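You operate a simulated robot arm through the tools that you are given. There is no shell and no other tool. Be economical: measure what you need, move in short steps, check, and stop when the job is done.

The job below is to be done with a simulated robot arm. You get a single attempt, and the scene is never put back.

JOB
Clamp the blue-ended block and brush a patch of paste on its top.
Fine: the block lies in the flat vice already; pale green paste from the blue pot, by the small brush with the green back, on the bare steel of the top; the brush goes back to its spot; leave the stop and the other blocks. Set down upright: small brush with the green back. A coat counts when it lies all over at full strength: go over it till it gets no stronger.

Only the result counts: the job must be done as asked and must still hold three seconds after the hand-in. Knocking over, shifting, dropping, spilling or breaking anything else fails it.

ROBOT AND FRAMES
A 7-joint arm with a two-finger parallel gripper, fixed in place. Base frame: the origin is at the foot of the arm, x ahead of it, y to its left, z up; the work surface is at about z = 0.868. Lengths are in m, angles in rad, forces in N, time in s.
With the tool pointing down near the work surface it reaches from about 0.24 to 0.68 m from the base axis. Its first joint turns from -1.152 to 1.152 rad. Payload 2.4 kg.
The tool frame sits at the grasp point between the pads (the TCP): z along the fingers, y along the line on which they close. The tips reach 0.03 m beyond it. The gripper opens to 0.094 m. The fingers are 0.028 m wide and 0.01 m thick; the gripper's body (0.05 by 0.096 m) begins 0.055 m behind the TCP.
Orientation is told as [roll, pitch, yaw] about the base's x, y, z axes, in that order, counted from this pose: with the fingers straight down and closing along the base's y, the tool's x points along the base's -x, its y along +y and its z along -z.

CONTROLS
- The arm moves only by the tool drive_tool. Its argument "motion" is a list of rows, each a list of 3 entries, a list of its own where there are three numbers: the shift along the base's x, y, z in m, then the turn, a rotation vector about the base's x, y, z in rad, then the gripper command, from -1 (fully open) to 1 (shut), values between in proportion. In form: [[[x, y, z], [ax, ay, az], hand], ...]. A call has 1 to 12 rows; each row shifts and turns the commanded pose from where the row before left it. A row lasts 0.2 s, in which the tool goes at most 0.05 m and 0.15 rad; a call with a longer step from one row to the next is refused whole, and so is a gripper value outside its range. A pose out of reach is approached as far as the arm can. The call stops where the force on the tool passes 40 N (or 10 N more than at its start, if that is more) or the arm is blocked; 0.2 s more then pass. Each finger travels about 0.153 m/s and halts on what it meets, pressing with about 25 N; the grip force reading is that of the motor and also rises with nothing between the fingers. The clock runs only during rows and for 0.2 s after the last one: add rows that do not move to give the fingers time. The reply holds the time, the measured pose of the TCP, the force on the tool along the base axes, the opening and the grip force, in the units named above and with some noise, with the torque about the TCP (base axes, N m) and any sound that the robot's microphone picked up, and new pictures: "pictures" is both (left out), scene, wrist or none.
- Cameras (640 x 400 px; columns grow to the right, rows downward): "scene" is fixed at [0.0474, 0.472, 1.4649]; the picture's right is [-0.62, -0.78, 0.00], its down [-0.37, 0.29, -0.88] and it looks along [0.69, -0.55, -0.47] (base axes); focal length 304 px, centre (320, 200). "wrist" rides on the gripper at [0.076, 0.014, -0.102] in the tool frame; the picture's right is [-0.18, 0.98, 0.00], its down [-0.75, -0.14, -0.64] and it looks along [-0.63, -0.12, 0.77] (tool axes); focal length 243 px, centre (320, 200). There is no depth. A picture from a camera that has moved, and an enlarged one, comes with that camera's place and axes in the base frame and with its lens. The place of the scene camera against the robot may be out by one fixed shift of up to 0.018 m in any direction.
- close_up(camera, box): a new picture of the part [left, top, right, bottom] of that camera's present view, enlarged. The clock stands still meanwhile.
- close_job(): hands the job in; it is judged then, once.

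Work in short steps. Places have to be worked out from the pictures, the camera data and where the tool is seen: move nearer, look again, correct. Check each grasp and each placing, and mend what went wrong. You have 120 turns and 200 pictures in all, those below and enlarged ones among them. Open the gripper and draw the arm clear of the work before you hand the job in, unless the task says otherwise; then end with one line.

The tools are called after ">>>" as name(argument=value, ...) on one line, values as JSON. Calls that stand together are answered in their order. drive_tool: Moves the arm, as the interface text tells. Its arguments: {"type":"object","properties":{"motion":{"type":"array","items":{"type":"array"}},"pictures":{"type":"string","enum":["both","scene","wrist","none"]}},"required":["motion"]} The other tools are called the same way: close_up (camera, box) takes an enlarged picture of a part of a camera's view; close_job () hands the job in.

At the start:

```text
time_s: 0.0
ee_pos: [0.3599, 0.0027, 1.2667]
tcp_rot: [-0.001, 0.001, 0.0]
force: [-0.1, -0.2, 0.5]
torque: [-0.01, 0.02, 0.0]
gripper_width: 0.094
finger_force: 0.0
```

scene: 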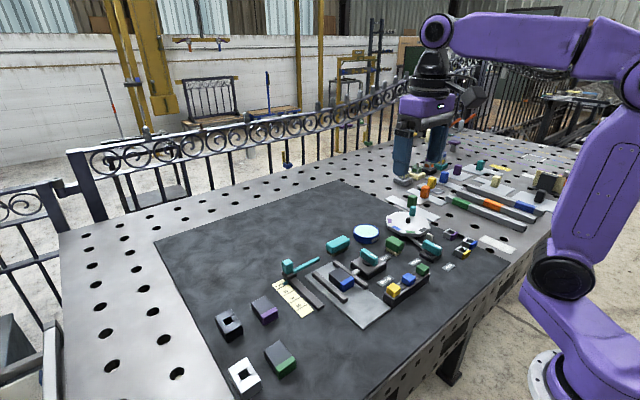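
wrist: 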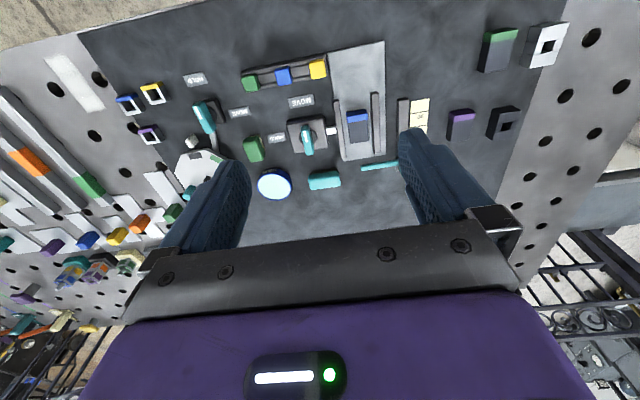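

I start by looking closely at the work area in both views.

>>> close_up(camera="scene", box=[260, 190, 480, 330])

>>> close_up(camera="wrist", box=[160, 40, 440, 215])

>>> close_up(camera="scene", box=[400, 130, 580, 260])

```text
2.86 times, centred on (370, 260) of scene
camera zoom: at [0.0474, 0.472, 1.4649], right [-0.62, -0.78, 0.0], down [-0.37, 0.29, -0.88], along [0.69, -0.55, -0.47], focal length 867 px, centre (177, 29)
```

zoom: 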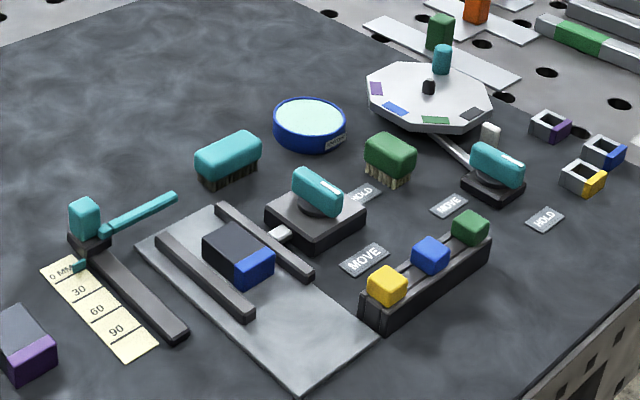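

```text
2.29 times, centred on (300, 128) of wrist
camera zoom: at [0.283, 0.0166, 1.3688], right [0.18, 0.98, 0.0], down [0.75, -0.14, 0.64], along [0.63, -0.12, -0.77], focal length 555 px, centre (366, 366)
```

zoom: 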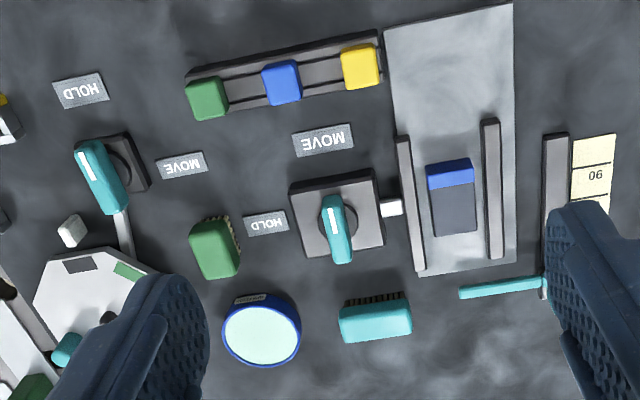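

```text
3.08 times, centred on (490, 195) of scene
camera zoom: at [0.0474, 0.472, 1.4649], right [-0.62, -0.78, 0.0], down [-0.37, 0.29, -0.88], along [0.69, -0.55, -0.47], focal length 934 px, centre (-203, 215)
```

zoom: 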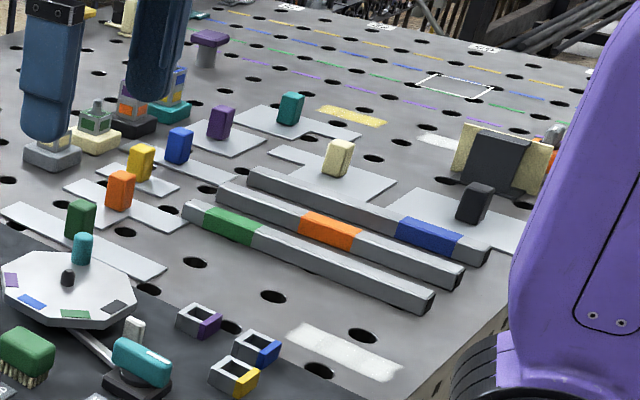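

The clamp lever's white stripe points toward the robot (MOVE), while HOLD lies on its -y side. The lever is near (0.49, -0.05), the green brush near (0.50, -0.17), the pot near (0.61, -0.16) and the block near (0.50, 0.055). I move closer for a better look.

>>> drive_tool(motion=[[[0.016, -0.011, -0.037], [0, 0, 0], -1], [[0.016, -0.011, -0.037], [0, 0, 0], -1], [[0.016, -0.011, -0.037], [0, 0, 0], -1], [[0.016, -0.011, -0.037], [0, 0, 0], -1], [[0.016, -0.011, -0.037], [0, 0, 0], -1]])

>>> close_up(camera="wrist", box=[160, 40, 480, 240])

```text
time_s: 1.2
ee_pos: [0.4402, -0.0532, 1.0804]
tcp_rot: [0.0, 0.0, 0.001]
force: [-0.1, 0.1, 0.6]
torque: [0.0, 0.01, -0.01]
gripper_width: 0.094
finger_force: 0.1
camera wrist: at [0.3638, -0.0389, 1.1829], right [0.18, 0.98, 0.0], down [0.75, -0.14, 0.64], along [0.63, -0.12, -0.77], focal length 243 px, centre (320, 200)
```

scene: 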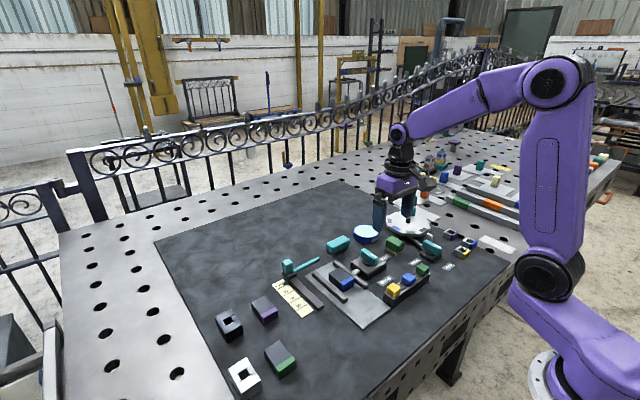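
wrist: 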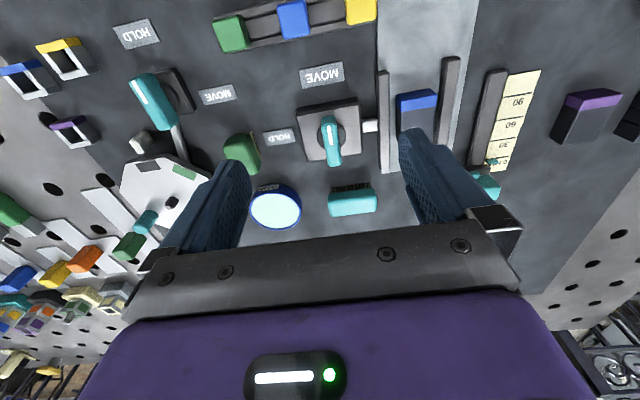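

```text
2.00 times, centred on (320, 140) of wrist
camera zoom: at [0.3638, -0.0389, 1.1829], right [0.18, 0.98, 0.0], down [0.75, -0.14, 0.64], along [0.63, -0.12, -0.77], focal length 485 px, centre (320, 320)
```

zoom: 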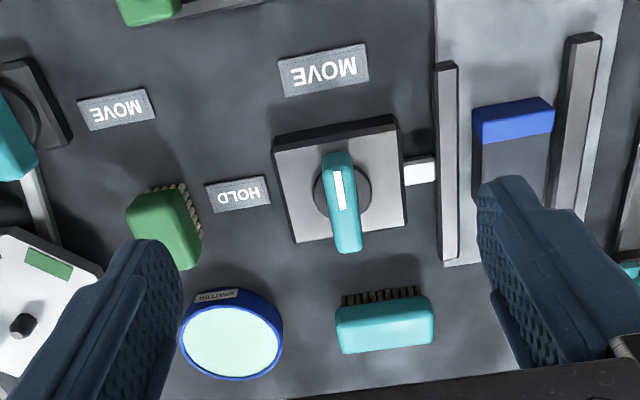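

The lever's pivot is about (0.496, -0.05). I go above it and check from the side view.

>>> drive_tool(motion=[[[0.028, 0.0015, -0.035], [0, 0, 0], -1], [[0.028, 0.0015, -0.035], [0, 0, 0], -1], [[0, 0, 0], [0, 0, 0], -0.4]])

>>> close_up(camera="scene", box=[310, 190, 450, 300])

>>> close_up(camera="wrist", box=[200, 100, 440, 250])

```text
time_s: 2.0
ee_pos: [0.494, -0.0498, 1.0097]
tcp_rot: [0.0, -0.001, 0.002]
force: [0.5, 0.0, 0.2]
torque: [0.0, 0.01, 0.0]
gripper_width: 0.066
finger_force: 0.0
camera wrist: at [0.4187, -0.0356, 1.113], right [0.18, 0.98, 0.0], down [0.75, -0.14, 0.64], along [0.63, -0.12, -0.77], focal length 243 px, centre (320, 200)
```

scene: 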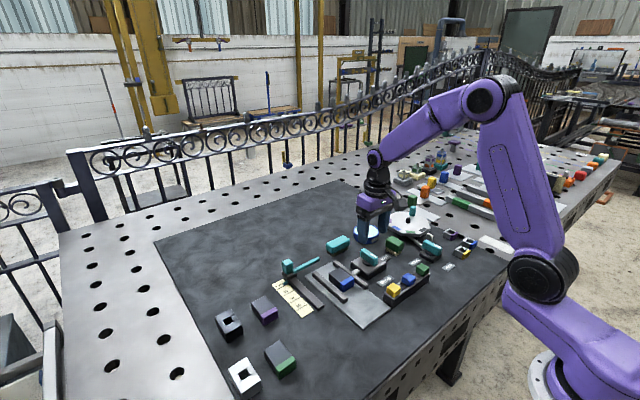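
wrist: 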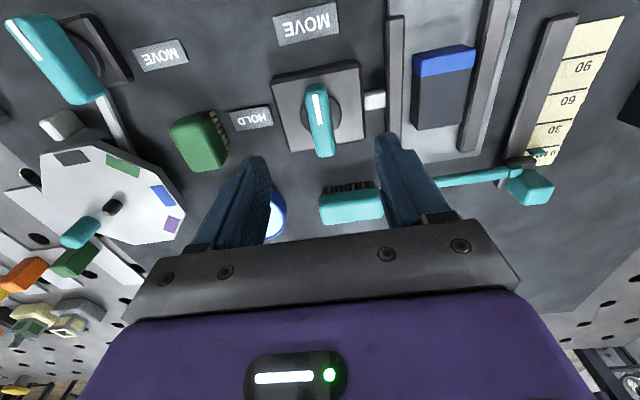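

```text
3.64 times, centred on (380, 245) of scene
camera zoom: at [0.0475, 0.472, 1.4649], right [-0.62, -0.78, 0.0], down [-0.37, 0.29, -0.88], along [0.69, -0.55, -0.47], focal length 1104 px, centre (102, 36)
```

zoom: 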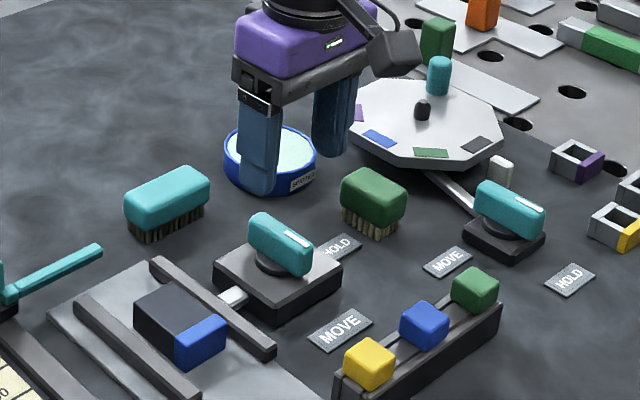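

```text
2.67 times, centred on (320, 175) of wrist
camera zoom: at [0.4187, -0.0356, 1.113], right [0.18, 0.98, 0.0], down [0.75, -0.14, 0.64], along [0.63, -0.12, -0.77], focal length 647 px, centre (320, 267)
```

zoom: 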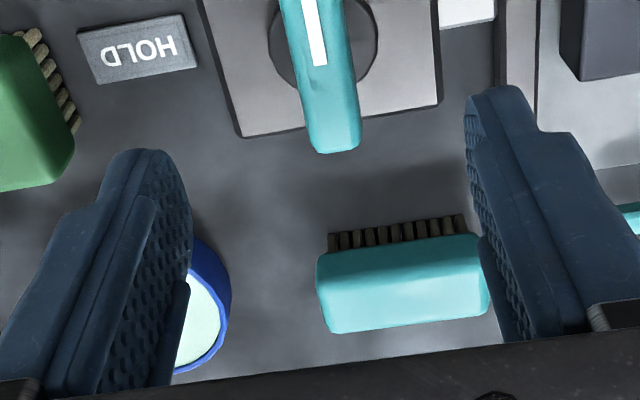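

The lever spans x about 0.468–0.53, pivot about (0.500, -0.051), top about 0.92. I straddle it, descending with the force watched, then close.

>>> drive_tool(motion=[[[0.006, -0.001, -0.03], [0, 0, 0], -0.4], [[0, 0, -0.03], [0, 0, 0], -0.4], [[0, 0, -0.02], [0, 0, 0], -0.4]])

>>> close_up(camera="scene", box=[310, 190, 450, 300])

```text
time_s: 2.8
ee_pos: [0.5006, -0.0508, 0.9312]
tcp_rot: [0.0, -0.002, -0.001]
force: [0.6, 0.2, -0.3]
torque: [-0.01, -0.02, -0.02]
gripper_width: 0.0656
finger_force: 0.1
camera wrist: at [0.425, -0.0356, 1.0332], right [0.18, 0.98, 0.0], down [0.75, -0.14, 0.64], along [0.63, -0.12, -0.77], focal length 243 px, centre (320, 200)
```

scene: 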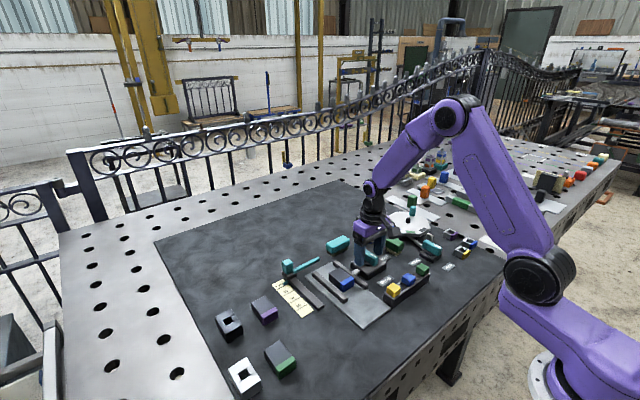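
wrist: 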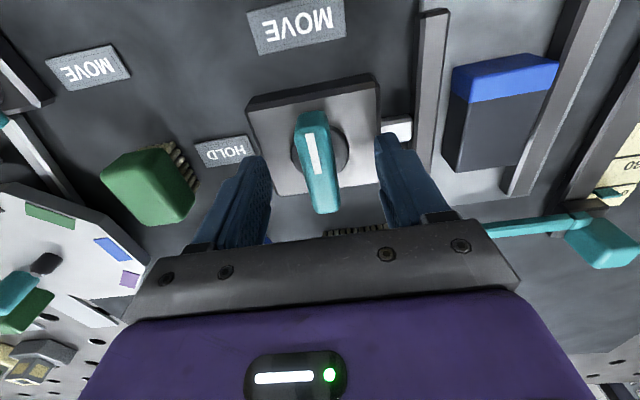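

```text
3.64 times, centred on (380, 245) of scene
camera zoom: at [0.0474, 0.472, 1.4649], right [-0.62, -0.78, 0.0], down [-0.37, 0.29, -0.88], along [0.69, -0.55, -0.47], focal length 1104 px, centre (102, 36)
```

zoom: 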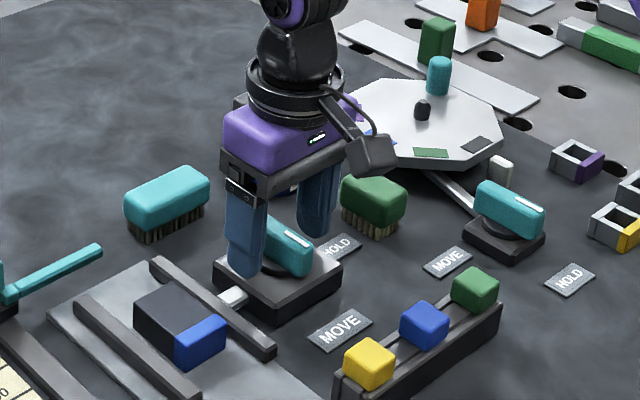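

The fingers straddle the lever. I lower a few mm and close.

>>> drive_tool(motion=[[[-0.003, 0, -0.008], [0, 0, 0], -0.4], [[0, 0, 0], [0, 0, 0], 0.3], [[0, 0, 0], [0, 0, 0], 1], [[0, 0, 0], [0, 0, 0], 1]])

```text
time_s: 3.8
ee_pos: [0.4981, -0.0494, 0.9232]
tcp_rot: [0.0, 0.001, 0.002]
force: [-1.8, 0.0, -1.5]
torque: [0.01, -0.44, -0.02]
gripper_width: 0.0225
finger_force: 45.0
camera wrist: at [0.4218, -0.0356, 1.0256], right [0.18, 0.98, 0.0], down [0.75, -0.14, 0.64], along [0.63, -0.12, -0.77], focal length 243 px, centre (320, 200)
```

scene: 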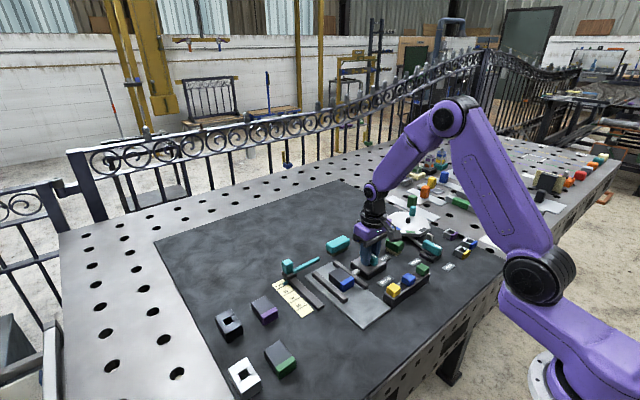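
wrist: 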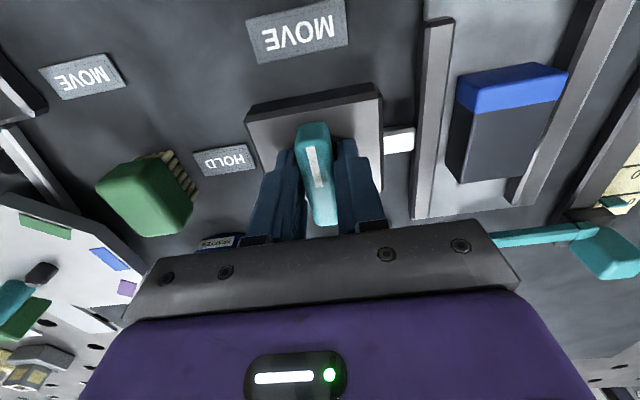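

Gripped at 22 mm. I turn the lever counterclockwise, toward HOLD, a part way first.

>>> drive_tool(motion=[[[0, 0, 0], [0, 0, 0.13], 1], [[0, 0, 0], [0, 0, 0.13], 1], [[0, 0, 0], [0, 0, 0.13], 1], [[0, 0, 0], [0, 0, 0.13], 1]])

```text
time_s: 4.8
ee_pos: [0.4989, -0.0511, 0.9243]
tcp_rot: [0.0, -0.001, 0.521]
force: [0.7, -1.7, -14.7]
torque: [0.47, -0.9, -0.01]
gripper_width: 0.0222
finger_force: 45.1
camera wrist: at [0.4252, -0.0766, 1.0257], right [-0.33, 0.94, 0.0], down [0.72, 0.25, 0.64], along [0.61, 0.21, -0.77], focal length 243 px, centre (320, 200)
```

scene: 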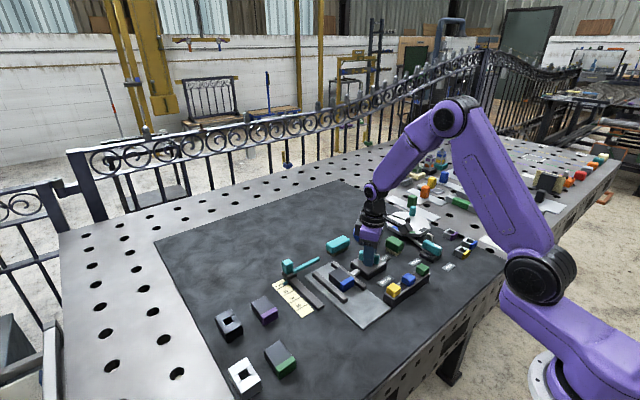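
wrist: 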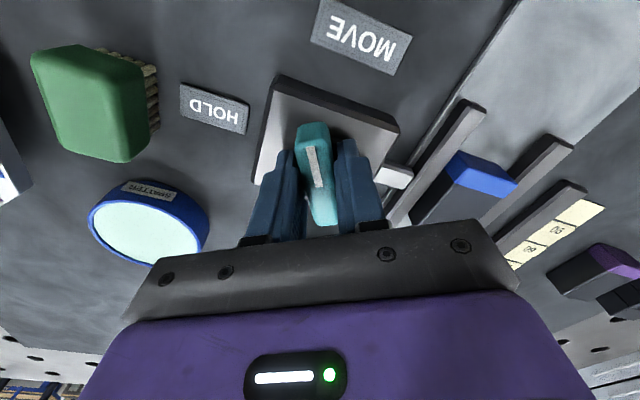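

The lever follows. I continue turning.

>>> drive_tool(motion=[[[0, 0, 0], [0, 0, 0.13], 1], [[0, 0, 0], [0, 0, 0.13], 1], [[0, 0, 0], [0, 0, 0.13], 1], [[0, 0, 0], [0, 0, 0.13], 1], [[0, 0, 0], [0, 0, 0.13], 1], [[0, 0, 0], [0, 0, 0.13], 1]])

```text
time_s: 6.2
ee_pos: [0.4999, -0.0526, 0.9234]
tcp_rot: [-0.002, 0.0, 1.301]
force: [12.2, -14.8, -15.2]
torque: [-0.33, 0.13, -0.03]
gripper_width: 0.0222
finger_force: 44.6
camera wrist: at [0.4652, -0.1216, 1.0255], right [-0.9, 0.44, 0.0], down [0.33, 0.69, 0.64], along [0.28, 0.58, -0.77], focal length 243 px, centre (320, 200)
```

scene: 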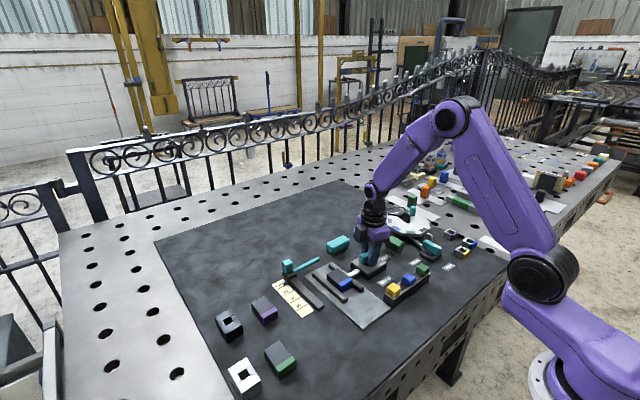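
wrist: 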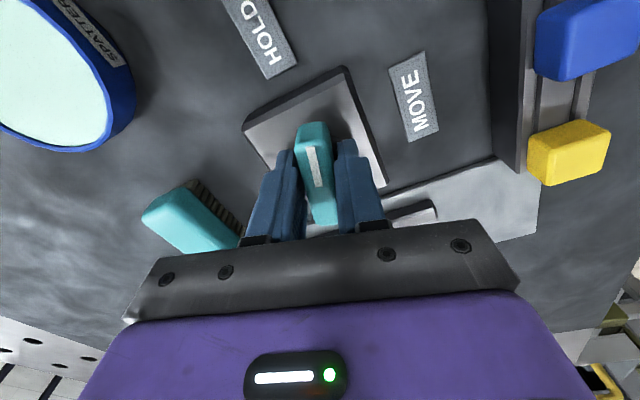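

The lever keeps turning; side forces show a slight offset from the pivot, so I ease that way while finishing the quarter turn.

>>> drive_tool(motion=[[[0.0015, -0.0015, 0], [0, 0, 0.09], 1], [[0, 0, 0], [0, 0, 0.09], 1], [[0, 0, 0], [0, 0, 0.09], 1], [[0, 0, 0], [0, 0, 0], 1]])

>>> close_up(camera="scene", box=[310, 190, 450, 300])

```text
time_s: 7.2
ee_pos: [0.4996, -0.052, 0.9234]
tcp_rot: [-0.001, -0.001, 1.572]
force: [7.4, -7.5, -4.1]
torque: [0.34, 0.09, -0.15]
gripper_width: 0.0224
finger_force: 45.0
camera wrist: at [0.4859, -0.1283, 1.0256], right [-0.98, 0.18, 0.0], down [0.14, 0.75, 0.64], along [0.12, 0.63, -0.77], focal length 243 px, centre (320, 200)
```

scene: 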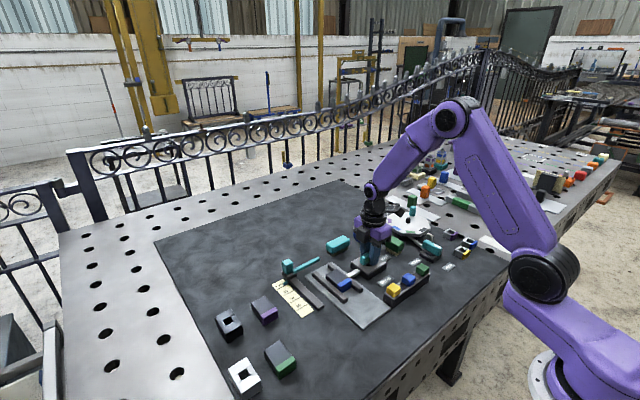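
wrist: 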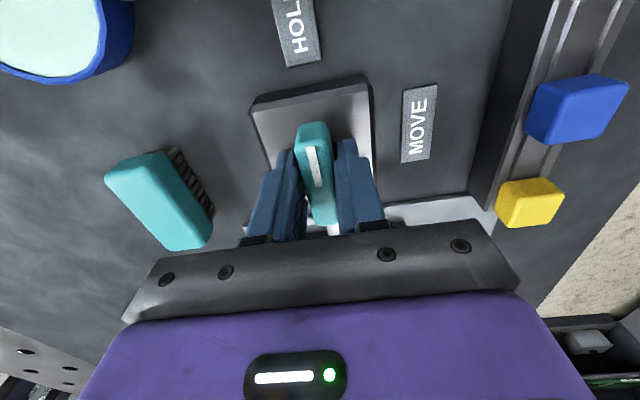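

```text
3.64 times, centred on (380, 245) of scene
camera zoom: at [0.0477, 0.4718, 1.465], right [-0.62, -0.78, 0.0], down [-0.37, 0.29, -0.88], along [0.69, -0.55, -0.47], focal length 1104 px, centre (102, 36)
```

zoom: 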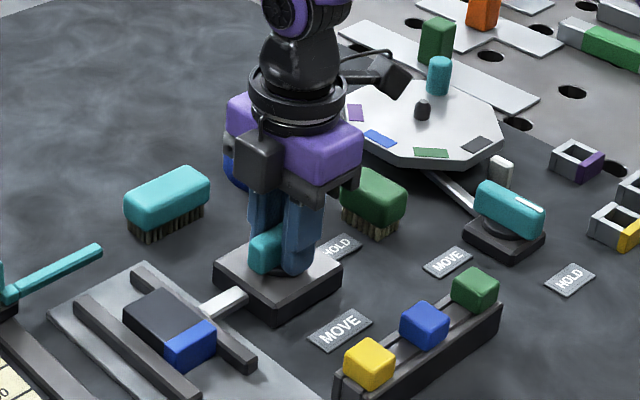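

The jaw has moved in and the pointer faces HOLD. I nudge a bit further to be sure of the stop, then release and rise.

>>> drive_tool(motion=[[[0, 0, 0], [0, 0, 0.06], 1], [[0, 0, 0], [0, 0, 0], 1], [[0, 0, 0], [0, 0, 0], -0.4], [[0, 0, 0], [0, 0, 0], -0.4], [[0, 0, 0.04], [0, 0, 0], -0.4], [[0, 0, 0.045], [0, 0, 0], -0.4], [[0, 0, 0.045], [0, 0, -0.06], -0.4]])

>>> close_up(camera="scene", box=[310, 190, 450, 300])

>>> close_up(camera="wrist", box=[160, 0, 480, 200])

```text
time_s: 8.8
ee_pos: [0.5001, -0.0506, 1.0535]
tcp_rot: [0.001, 0.001, 1.57]
force: [-0.1, 0.3, -0.4]
torque: [0.02, 0.01, -0.02]
gripper_width: 0.0659
finger_force: 0.1
camera wrist: at [0.4853, -0.1272, 1.1563], right [-0.98, 0.18, 0.0], down [0.14, 0.75, 0.64], along [0.12, 0.63, -0.77], focal length 243 px, centre (320, 200)
```

scene: 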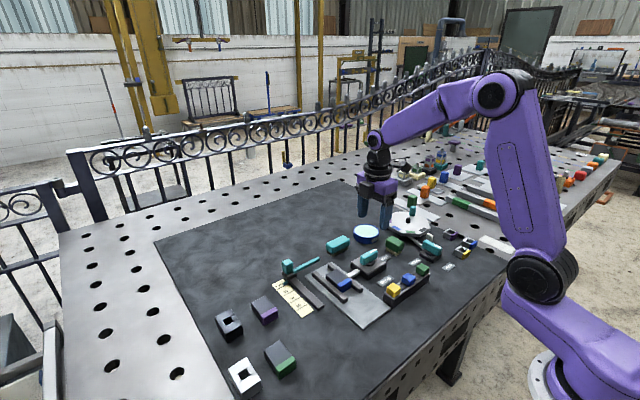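
wrist: 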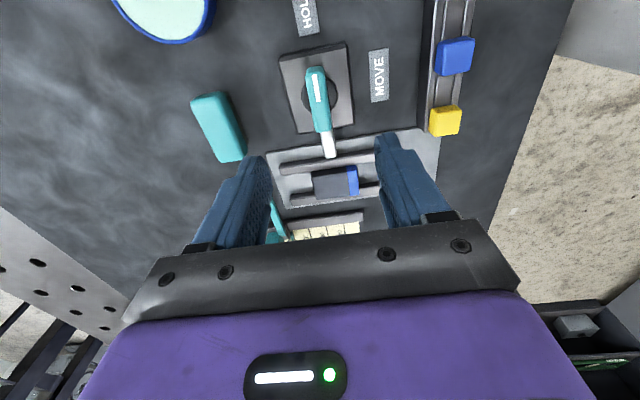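

```text
3.64 times, centred on (380, 245) of scene
camera zoom: at [0.0474, 0.472, 1.4649], right [-0.62, -0.78, 0.0], down [-0.37, 0.29, -0.88], along [0.69, -0.55, -0.47], focal length 1104 px, centre (102, 36)
```

zoom: 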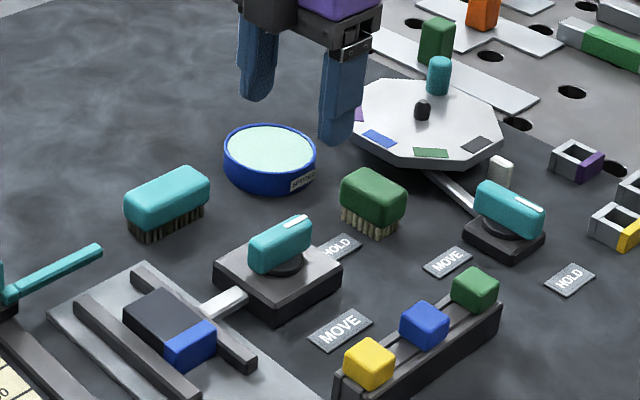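

```text
2.00 times, centred on (320, 100) of wrist
camera zoom: at [0.4853, -0.1272, 1.1563], right [-0.98, 0.18, 0.0], down [0.14, 0.75, 0.64], along [0.12, 0.63, -0.77], focal length 485 px, centre (320, 400)
```

zoom: 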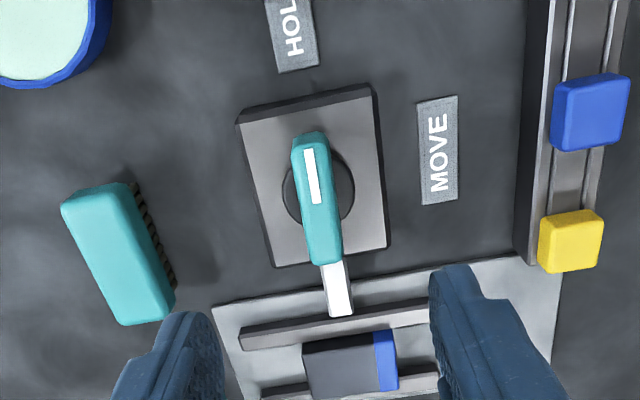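

The block is clamped against the far jaw and the pointer is at HOLD. Next I turn back to yaw 0 and look at the green brush from near.

>>> drive_tool(motion=[[[-0.007, -0.011, 0], [0, 0, -0.143], -1], [[-0.007, -0.011, 0], [0, 0, -0.143], -1], [[-0.007, -0.011, 0], [0, 0, -0.143], -1], [[-0.007, -0.011, 0], [0, 0, -0.143], -1], [[-0.007, -0.011, 0], [0, 0, -0.143], -1], [[-0.007, -0.011, 0], [0, 0, -0.143], -1], [[-0.007, -0.011, 0], [0, 0, -0.143], -1], [[-0.007, -0.011, 0], [0, 0, -0.143], -1], [[-0.007, -0.011, 0], [0, 0, -0.143], -1], [[-0.007, -0.011, 0], [0, 0, -0.143], -1], [[0, 0, 0], [0, 0, -0.14], -1]], pictures="none")

>>> close_up(camera="wrist", box=[200, 40, 440, 190])

```text
time_s: 11.2
ee_pos: [0.43, -0.1613, 1.0539]
tcp_rot: [0.0, 0.0, -0.002]
force: [-0.3, 0.1, 0.5]
torque: [0.02, 0.03, -0.02]
gripper_width: 0.094
finger_force: 0.0
```

```text
2.67 times, centred on (320, 115) of wrist
camera zoom: at [0.3536, -0.1477, 1.1559], right [0.19, 0.98, 0.0], down [0.75, -0.14, 0.64], along [0.63, -0.12, -0.77], focal length 647 px, centre (320, 427)
```

zoom: 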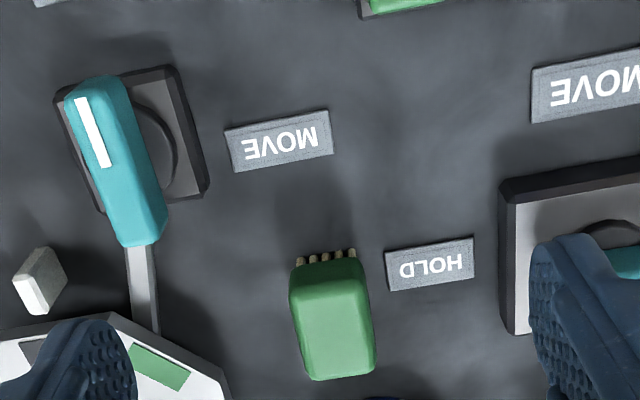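

The brush lies square to the axes: centre about (0.503, -0.170), roughly 45 x 30 mm, long along x. I go above it and partway down.

>>> drive_tool(motion=[[[0.036, -0.005, 0], [0, 0, 0], -0.5], [[0.037, -0.004, -0.02], [0, 0, 0], -0.5], [[0, 0, -0.045], [0, 0, 0], -0.5], [[0, 0, -0.045], [0, 0, 0], -0.5]], pictures="wrist")

>>> close_up(camera="scene", box=[345, 200, 445, 280])

```text
time_s: 12.2
ee_pos: [0.5022, -0.1718, 0.9442]
tcp_rot: [-0.001, 0.0, 0.0]
force: [-0.2, 0.3, 0.9]
torque: [0.0, -0.04, 0.01]
gripper_width: 0.0709
finger_force: 0.0
camera wrist: at [0.426, -0.1565, 1.046], right [0.18, 0.98, 0.0], down [0.75, -0.14, 0.64], along [0.63, -0.12, -0.77], focal length 243 px, centre (320, 200)
```

wrist: 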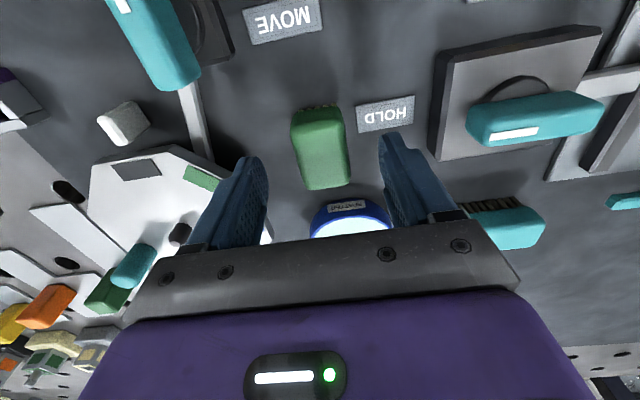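

```text
5.00 times, centred on (395, 240) of scene
camera zoom: at [0.0474, 0.472, 1.4649], right [-0.62, -0.78, 0.0], down [-0.37, 0.29, -0.88], along [0.69, -0.55, -0.47], focal length 1517 px, centre (-55, 0)
```

zoom: 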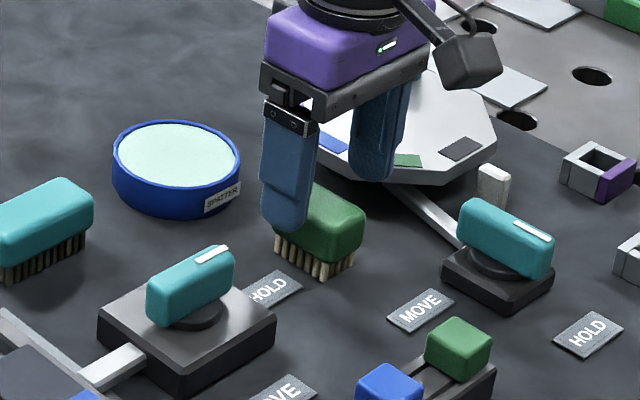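

The bristles are about 15 mm, the back about z 0.883–0.907. I go down 26 mm and close on the back.

>>> drive_tool(motion=[[[0, 0.001, -0.026], [0, 0, 0], -0.5], [[0, 0, 0], [0, 0, 0], 0], [[0, 0, 0], [0, 0, 0], 0.6], [[0, 0, 0], [0, 0, 0], 1], [[0, 0, 0], [0, 0, 0], 1]], pictures="wrist")

>>> close_up(camera="scene", box=[345, 200, 445, 280])

```text
time_s: 13.4
ee_pos: [0.5012, -0.1715, 0.9181]
tcp_rot: [0.0, -0.001, 0.001]
force: [-0.4, 0.4, 0.5]
torque: [-0.02, 0.01, -0.01]
gripper_width: 0.033
finger_force: 25.1
camera wrist: at [0.4259, -0.1561, 1.0203], right [0.18, 0.98, 0.0], down [0.75, -0.14, 0.64], along [0.63, -0.12, -0.77], focal length 243 px, centre (320, 200)
```

wrist: 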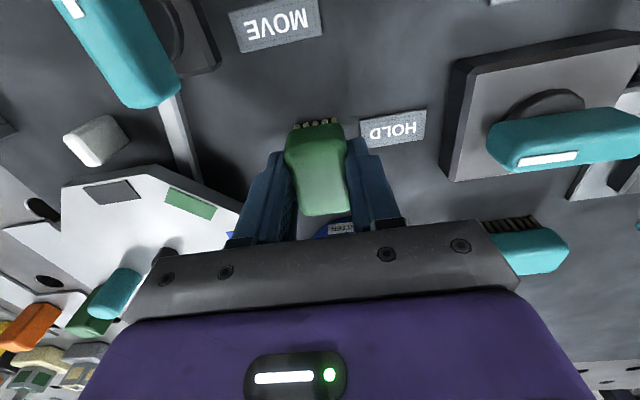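

```text
5.00 times, centred on (395, 240) of scene
camera zoom: at [0.0475, 0.472, 1.4649], right [-0.62, -0.78, 0.0], down [-0.37, 0.29, -0.88], along [0.69, -0.55, -0.47], focal length 1517 px, centre (-55, 0)
```

zoom: 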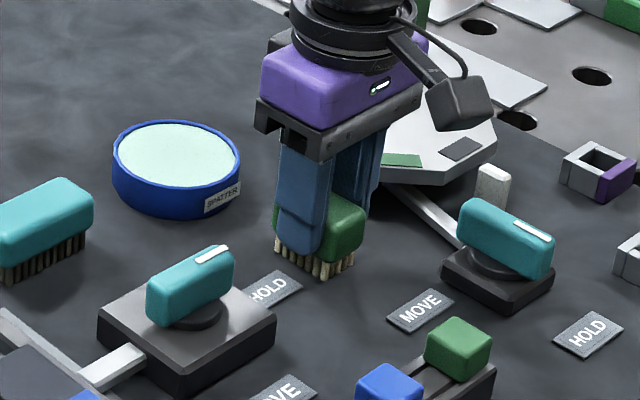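

Firm grip at 33 mm (brush standing: TCP 0.501, -0.1715, 0.918). I lift and carry toward the pot, estimated at (0.611, -0.158), paste z about 0.89.

>>> drive_tool(motion=[[[0, 0, 0.03], [0, 0, 0], 1], [[0, 0, 0.045], [0, 0, 0], 1], [[0.03, 0.004, 0.02], [0, 0, 0], 1], [[0.04, 0.005, 0], [0, 0, 0], 1], [[0.04, 0.005, 0], [0, 0, 0], 1]], pictures="both")

>>> close_up(camera="scene", box=[325, 190, 425, 270])

```text
time_s: 14.6
ee_pos: [0.613, -0.155, 1.0115]
tcp_rot: [0.0, 0.001, 0.003]
force: [0.1, 0.3, 0.3]
torque: [-0.06, 0.04, -0.01]
gripper_width: 0.0
finger_force: 24.7
camera wrist: at [0.5369, -0.1414, 1.1141], right [0.18, 0.98, 0.0], down [0.76, -0.14, 0.64], along [0.63, -0.12, -0.77], focal length 243 px, centre (320, 200)
```

scene: 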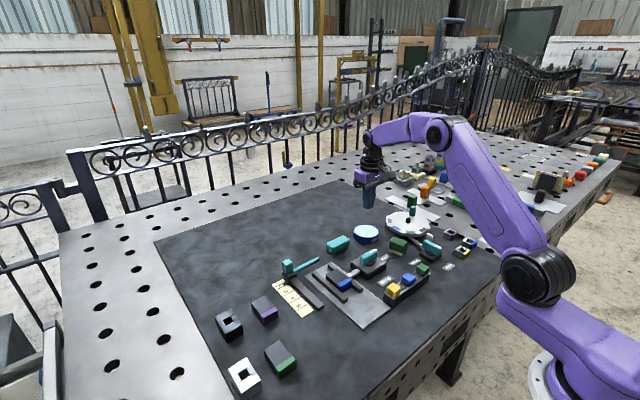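
wrist: 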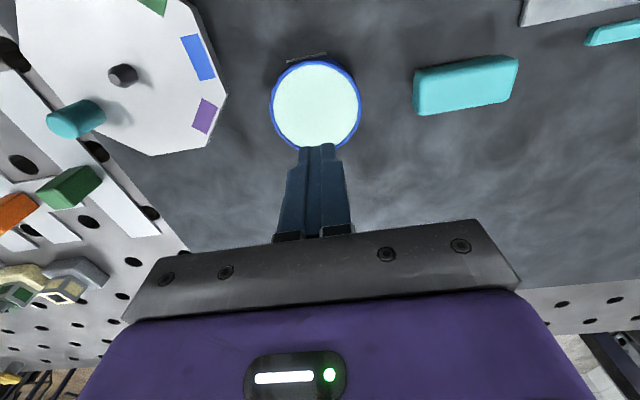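

```text
5.00 times, centred on (375, 230) of scene
camera zoom: at [0.0474, 0.472, 1.4649], right [-0.62, -0.78, 0.0], down [-0.37, 0.29, -0.88], along [0.69, -0.55, -0.47], focal length 1517 px, centre (45, 50)
```

zoom: 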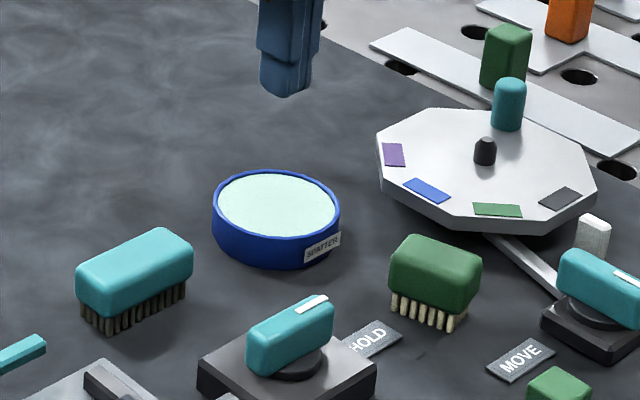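

The brush slipped out on lifting; it still stands upright near its spot. The pot centre is confirmed at (0.610, -0.159). I go back to view the brush and will grip deeper.

>>> drive_tool(motion=[[[-0.045, -0.004, 0.02], [0, 0, 0], 0], [[-0.045, -0.004, 0.01], [0, 0, 0], -0.5], [[-0.045, -0.004, 0], [0, 0, 0], -0.5], [[-0.045, 0, 0], [0, 0, 0], -0.5]], pictures="none")

>>> close_up(camera="wrist", box=[240, 80, 400, 180])

>>> close_up(camera="scene", box=[375, 225, 425, 265])

```text
time_s: 15.6
ee_pos: [0.4319, -0.1675, 1.0418]
tcp_rot: [0.001, -0.002, 0.0]
force: [-0.2, -0.2, -0.3]
torque: [-0.01, 0.04, -0.01]
gripper_width: 0.0703
finger_force: 0.1
```

```text
4.00 times, centred on (320, 130) of wrist
camera zoom: at [0.3567, -0.1538, 1.1441], right [0.18, 0.98, 0.0], down [0.75, -0.14, 0.64], along [0.63, -0.12, -0.77], focal length 970 px, centre (320, 480)
```

zoom: 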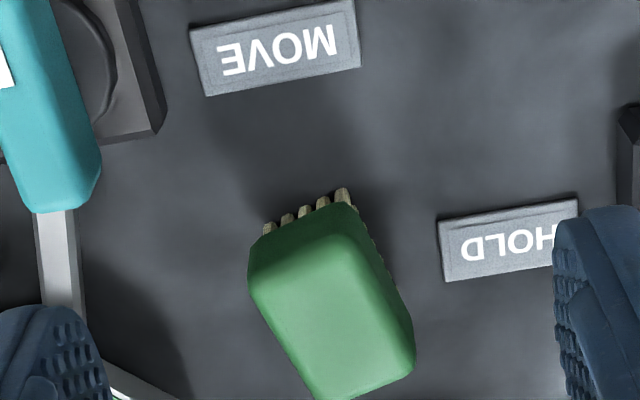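

```text
10.00 times, centred on (400, 245) of scene
camera zoom: at [0.0474, 0.472, 1.4649], right [-0.62, -0.78, 0.0], down [-0.37, 0.29, -0.88], along [0.69, -0.55, -0.47], focal length 3035 px, centre (-480, -250)
```

zoom: 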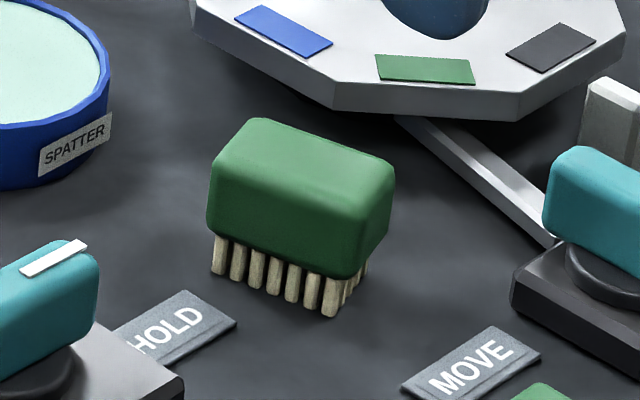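

The brush now sits yawed about 16° with centre about (0.492, -0.176), and its sides taper upward. I align the yaw and move above it for a check.

>>> drive_tool(motion=[[[0.03, -0.004, 0], [0, 0, 0.14], -0.5], [[0.03, -0.004, -0.04], [0, 0, 0.14], -0.5], [[0, 0, -0.045], [0, 0, 0], -0.5]], pictures="none")

>>> close_up(camera="wrist", box=[220, 80, 420, 205])

>>> close_up(camera="scene", box=[370, 220, 430, 268])

```text
refused: row 2 steps farther than a row can; nothing moved
```

```text
3.20 times, centred on (320, 142) of wrist
camera zoom: at [0.3567, -0.1538, 1.1441], right [0.18, 0.98, 0.0], down [0.75, -0.14, 0.64], along [0.63, -0.12, -0.77], focal length 776 px, centre (320, 384)
```

zoom: 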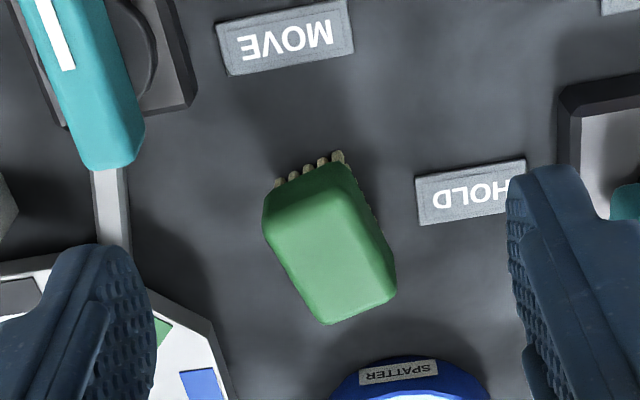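

```text
8.33 times, centred on (400, 244) of scene
camera zoom: at [0.0474, 0.472, 1.4649], right [-0.62, -0.78, 0.0], down [-0.37, 0.29, -0.88], along [0.69, -0.55, -0.47], focal length 2529 px, centre (-347, -167)
```

zoom: 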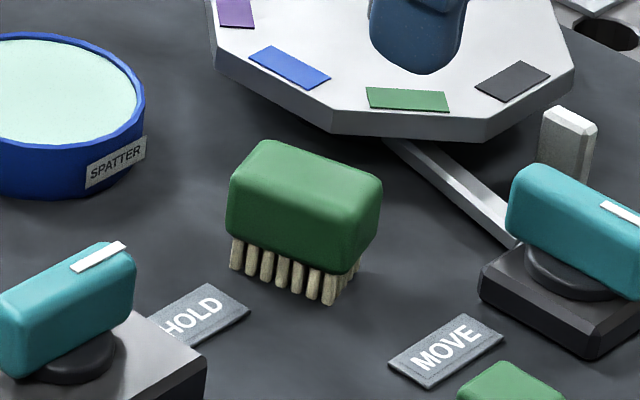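

Now the whole brush is visible: centre about (0.496, -0.1755), yaw about 0.25. I move over it in smaller steps.

>>> drive_tool(motion=[[[0.03, -0.004, 0], [0, 0, 0.125], -0.5], [[0.034, -0.004, -0.02], [0, 0, 0.125], -0.5], [[0, 0, -0.04], [0, 0, 0], -0.5], [[0, 0, -0.035], [0, 0, 0], -0.5]], pictures="none")

>>> close_up(camera="wrist", box=[220, 80, 420, 205])

>>> close_up(camera="scene", box=[370, 220, 430, 268])

```text
time_s: 16.6
ee_pos: [0.4966, -0.175, 0.9481]
tcp_rot: [0.0, 0.0, 0.253]
force: [0.2, 0.4, 0.1]
torque: [0.03, -0.02, 0.02]
gripper_width: 0.0702
finger_force: 0.1
```

```text
3.20 times, centred on (320, 142) of wrist
camera zoom: at [0.4201, -0.1807, 1.05], right [-0.07, 1.0, 0.0], down [0.77, 0.05, 0.64], along [0.64, 0.04, -0.77], focal length 776 px, centre (320, 384)
```

zoom: 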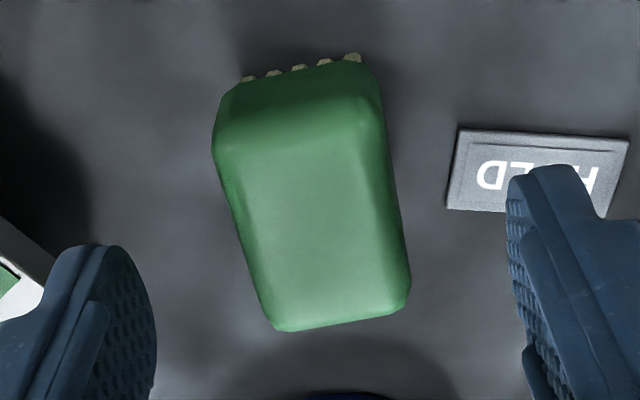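

```text
8.33 times, centred on (400, 244) of scene
camera zoom: at [0.0474, 0.472, 1.4649], right [-0.62, -0.78, 0.0], down [-0.37, 0.29, -0.88], along [0.69, -0.55, -0.47], focal length 2529 px, centre (-347, -167)
```

zoom: 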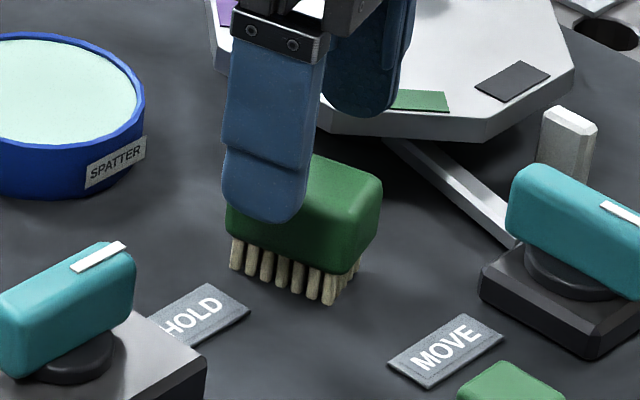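

The yaw matches and the centre is about (0.499, -0.1755). I go down to TCP 0.907 and close firmly, then lift only a little to test.

>>> drive_tool(motion=[[[0.003, 0, -0.021], [0, 0, 0], -0.5], [[0, 0, -0.02], [0, 0, 0], -0.5], [[0, 0, 0], [0, 0, 0], 0], [[0, 0, 0], [0, 0, 0], 0.6], [[0, 0, 0], [0, 0, 0], 1], [[0, 0, 0], [0, 0, 0], 1], [[0, 0, 0], [0, 0, 0], 1]], pictures="none")

>>> close_up(camera="scene", box=[370, 220, 430, 268])

>>> close_up(camera="wrist", box=[220, 110, 420, 235])

```text
time_s: 18.2
ee_pos: [0.5002, -0.177, 0.9063]
tcp_rot: [-0.001, 0.001, 0.252]
force: [1.3, -0.5, 0.8]
torque: [0.03, 0.04, -0.01]
gripper_width: 0.0375
finger_force: 24.9
```

```text
8.33 times, centred on (400, 244) of scene
camera zoom: at [0.0474, 0.472, 1.4649], right [-0.62, -0.78, 0.0], down [-0.37, 0.29, -0.88], along [0.69, -0.55, -0.47], focal length 2529 px, centre (-347, -167)
```

zoom: 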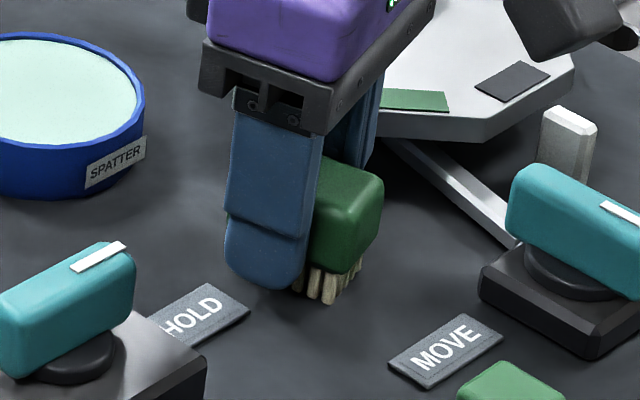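

```text
3.20 times, centred on (320, 172) of wrist
camera zoom: at [0.423, -0.1811, 1.009], right [-0.07, 1.0, 0.0], down [0.76, 0.05, 0.64], along [0.64, 0.04, -0.77], focal length 776 px, centre (320, 288)
```

zoom: 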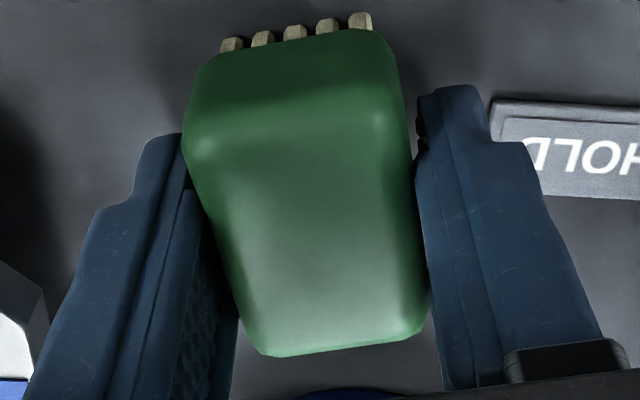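

Width 37.5 mm: the brush is skewed about 0.12 rad further than the tool. I open a little, turn +0.13 and re-close.

>>> drive_tool(motion=[[[0, 0, 0], [0, 0, 0], -0.2], [[0, 0, 0], [0, 0, 0], -0.2], [[0, 0, 0], [0, 0, 0.13], -0.2], [[0, 0, 0], [0, 0, 0], 0], [[0, 0, 0], [0, 0, 0], 0.6], [[0, 0, 0], [0, 0, 0], 1], [[0, 0, 0], [0, 0, 0], 1], [[0, 0, 0], [0, 0, 0], 1]], pictures="none")

>>> close_up(camera="wrist", box=[220, 110, 420, 235])

```text
time_s: 20.0
ee_pos: [0.5002, -0.1763, 0.907]
tcp_rot: [0.0, -0.002, 0.38]
force: [-0.5, 0.1, 0.5]
torque: [-0.02, 0.01, -0.03]
gripper_width: 0.0377
finger_force: 25.3
```

```text
3.20 times, centred on (320, 172) of wrist
camera zoom: at [0.4242, -0.1909, 1.0087], right [-0.19, 0.98, 0.0], down [0.75, 0.15, 0.64], along [0.63, 0.12, -0.77], focal length 776 px, centre (320, 288)
```

zoom: 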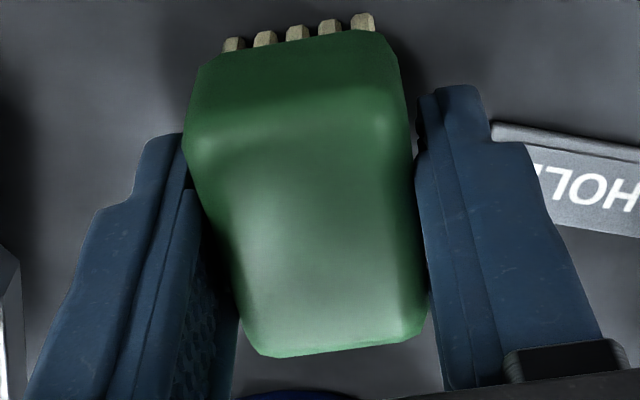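

The brush self-aligned, so it's flush. I test a slow lift of 20 mm.

>>> drive_tool(motion=[[[0, 0, 0.005], [0, 0, 0], 1], [[0, 0, 0.005], [0, 0, 0], 1], [[0, 0, 0.01], [0, 0, 0], 1], [[0, 0, 0], [0, 0, 0], 1]], pictures="none")

>>> close_up(camera="scene", box=[370, 220, 430, 268])

```text
time_s: 21.0
ee_pos: [0.4996, -0.1766, 0.9263]
tcp_rot: [-0.001, 0.001, 0.38]
force: [0.2, 0.2, 0.3]
torque: [0.0, 0.0, 0.01]
gripper_width: 0.0378
finger_force: 25.0
```

```text
8.33 times, centred on (400, 244) of scene
camera zoom: at [0.0474, 0.472, 1.4649], right [-0.62, -0.78, 0.0], down [-0.37, 0.29, -0.88], along [0.69, -0.55, -0.47], focal length 2529 px, centre (-347, -167)
```

zoom: 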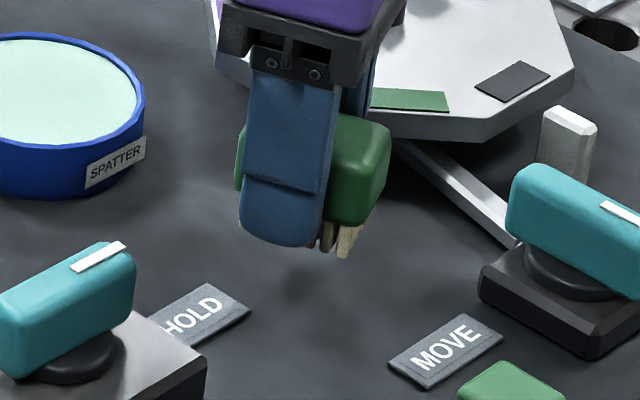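

The brush is held firmly now. I carry it above the pot, squaring it to yaw 0, and stop just above the paste.

>>> drive_tool(motion=[[[0, 0, 0.04], [0, 0, 0], 1], [[0.02, 0.004, 0.03], [0, 0, -0.12], 1], [[0.03, 0.005, 0], [0, 0, -0.13], 1], [[0.03, 0.005, 0], [0, 0, -0.13], 1], [[0.03, 0.003, 0], [0, 0, 0], 1], [[0, 0, -0.03], [0, 0, 0], 1]], pictures="wrist")

>>> close_up(camera="scene", box=[330, 195, 400, 251])

```text
time_s: 22.4
ee_pos: [0.6096, -0.1619, 0.9644]
tcp_rot: [0.001, 0.0, -0.001]
force: [-0.4, -0.1, -0.8]
torque: [-0.04, 0.0, 0.01]
gripper_width: 0.0375
finger_force: 24.8
camera wrist: at [0.5338, -0.1456, 1.0678], right [0.18, 0.98, 0.0], down [0.75, -0.14, 0.64], along [0.63, -0.12, -0.77], focal length 243 px, centre (320, 200)
```

wrist: 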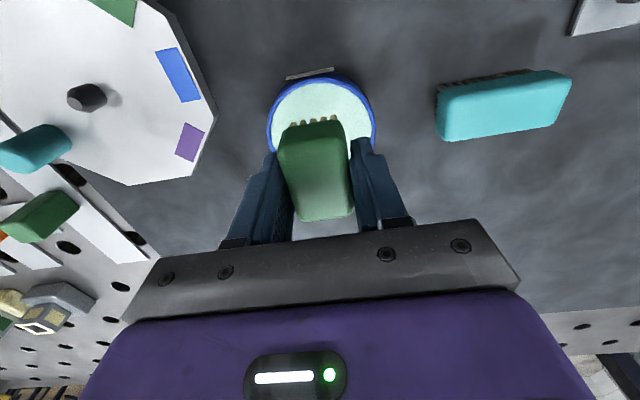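

```text
7.14 times, centred on (365, 223) of scene
camera zoom: at [0.0475, 0.472, 1.4649], right [-0.62, -0.78, 0.0], down [-0.37, 0.29, -0.88], along [0.69, -0.55, -0.47], focal length 2168 px, centre (-1, 36)
```

zoom: 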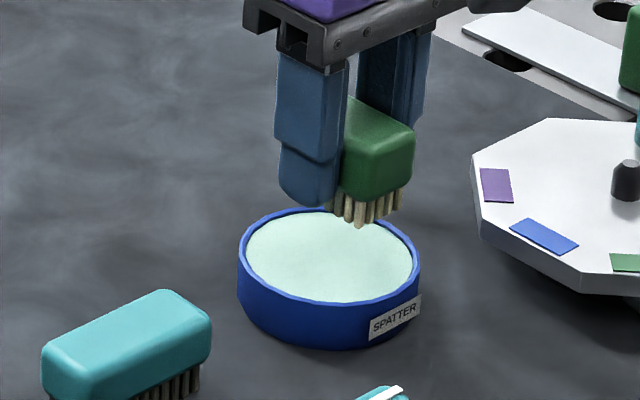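

Pot centre reads (0.608, -0.159); I correct by 3 mm in y and lower in small steps to touch the paste.

>>> drive_tool(motion=[[[-0.001, 0.003, -0.012], [0, 0, 0], 1], [[0, 0, -0.012], [0, 0, 0], 1], [[0, 0, -0.006], [0, 0, 0], 1], [[0, 0, 0], [0, 0, 0], 1]], pictures="none")

>>> close_up(camera="scene", box=[330, 195, 400, 251])

```text
time_s: 23.4
ee_pos: [0.608, -0.1566, 0.9356]
tcp_rot: [0.001, 0.0, 0.003]
force: [0.4, 0.2, -0.9]
torque: [0.03, -0.02, 0.01]
gripper_width: 0.0376
finger_force: 25.3
```

```text
7.14 times, centred on (365, 223) of scene
camera zoom: at [0.0475, 0.472, 1.4649], right [-0.62, -0.78, 0.0], down [-0.37, 0.29, -0.88], along [0.69, -0.55, -0.47], focal length 2168 px, centre (-1, 36)
```

zoom: 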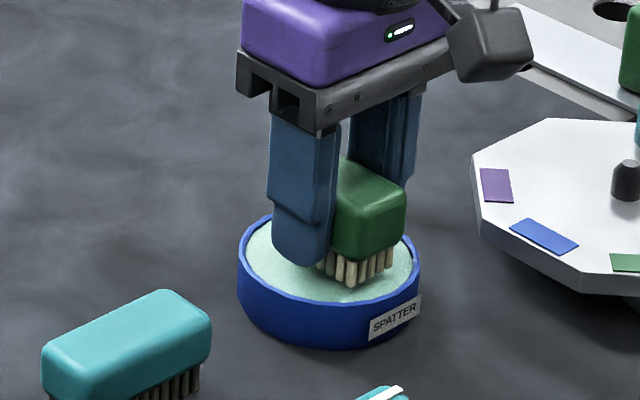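

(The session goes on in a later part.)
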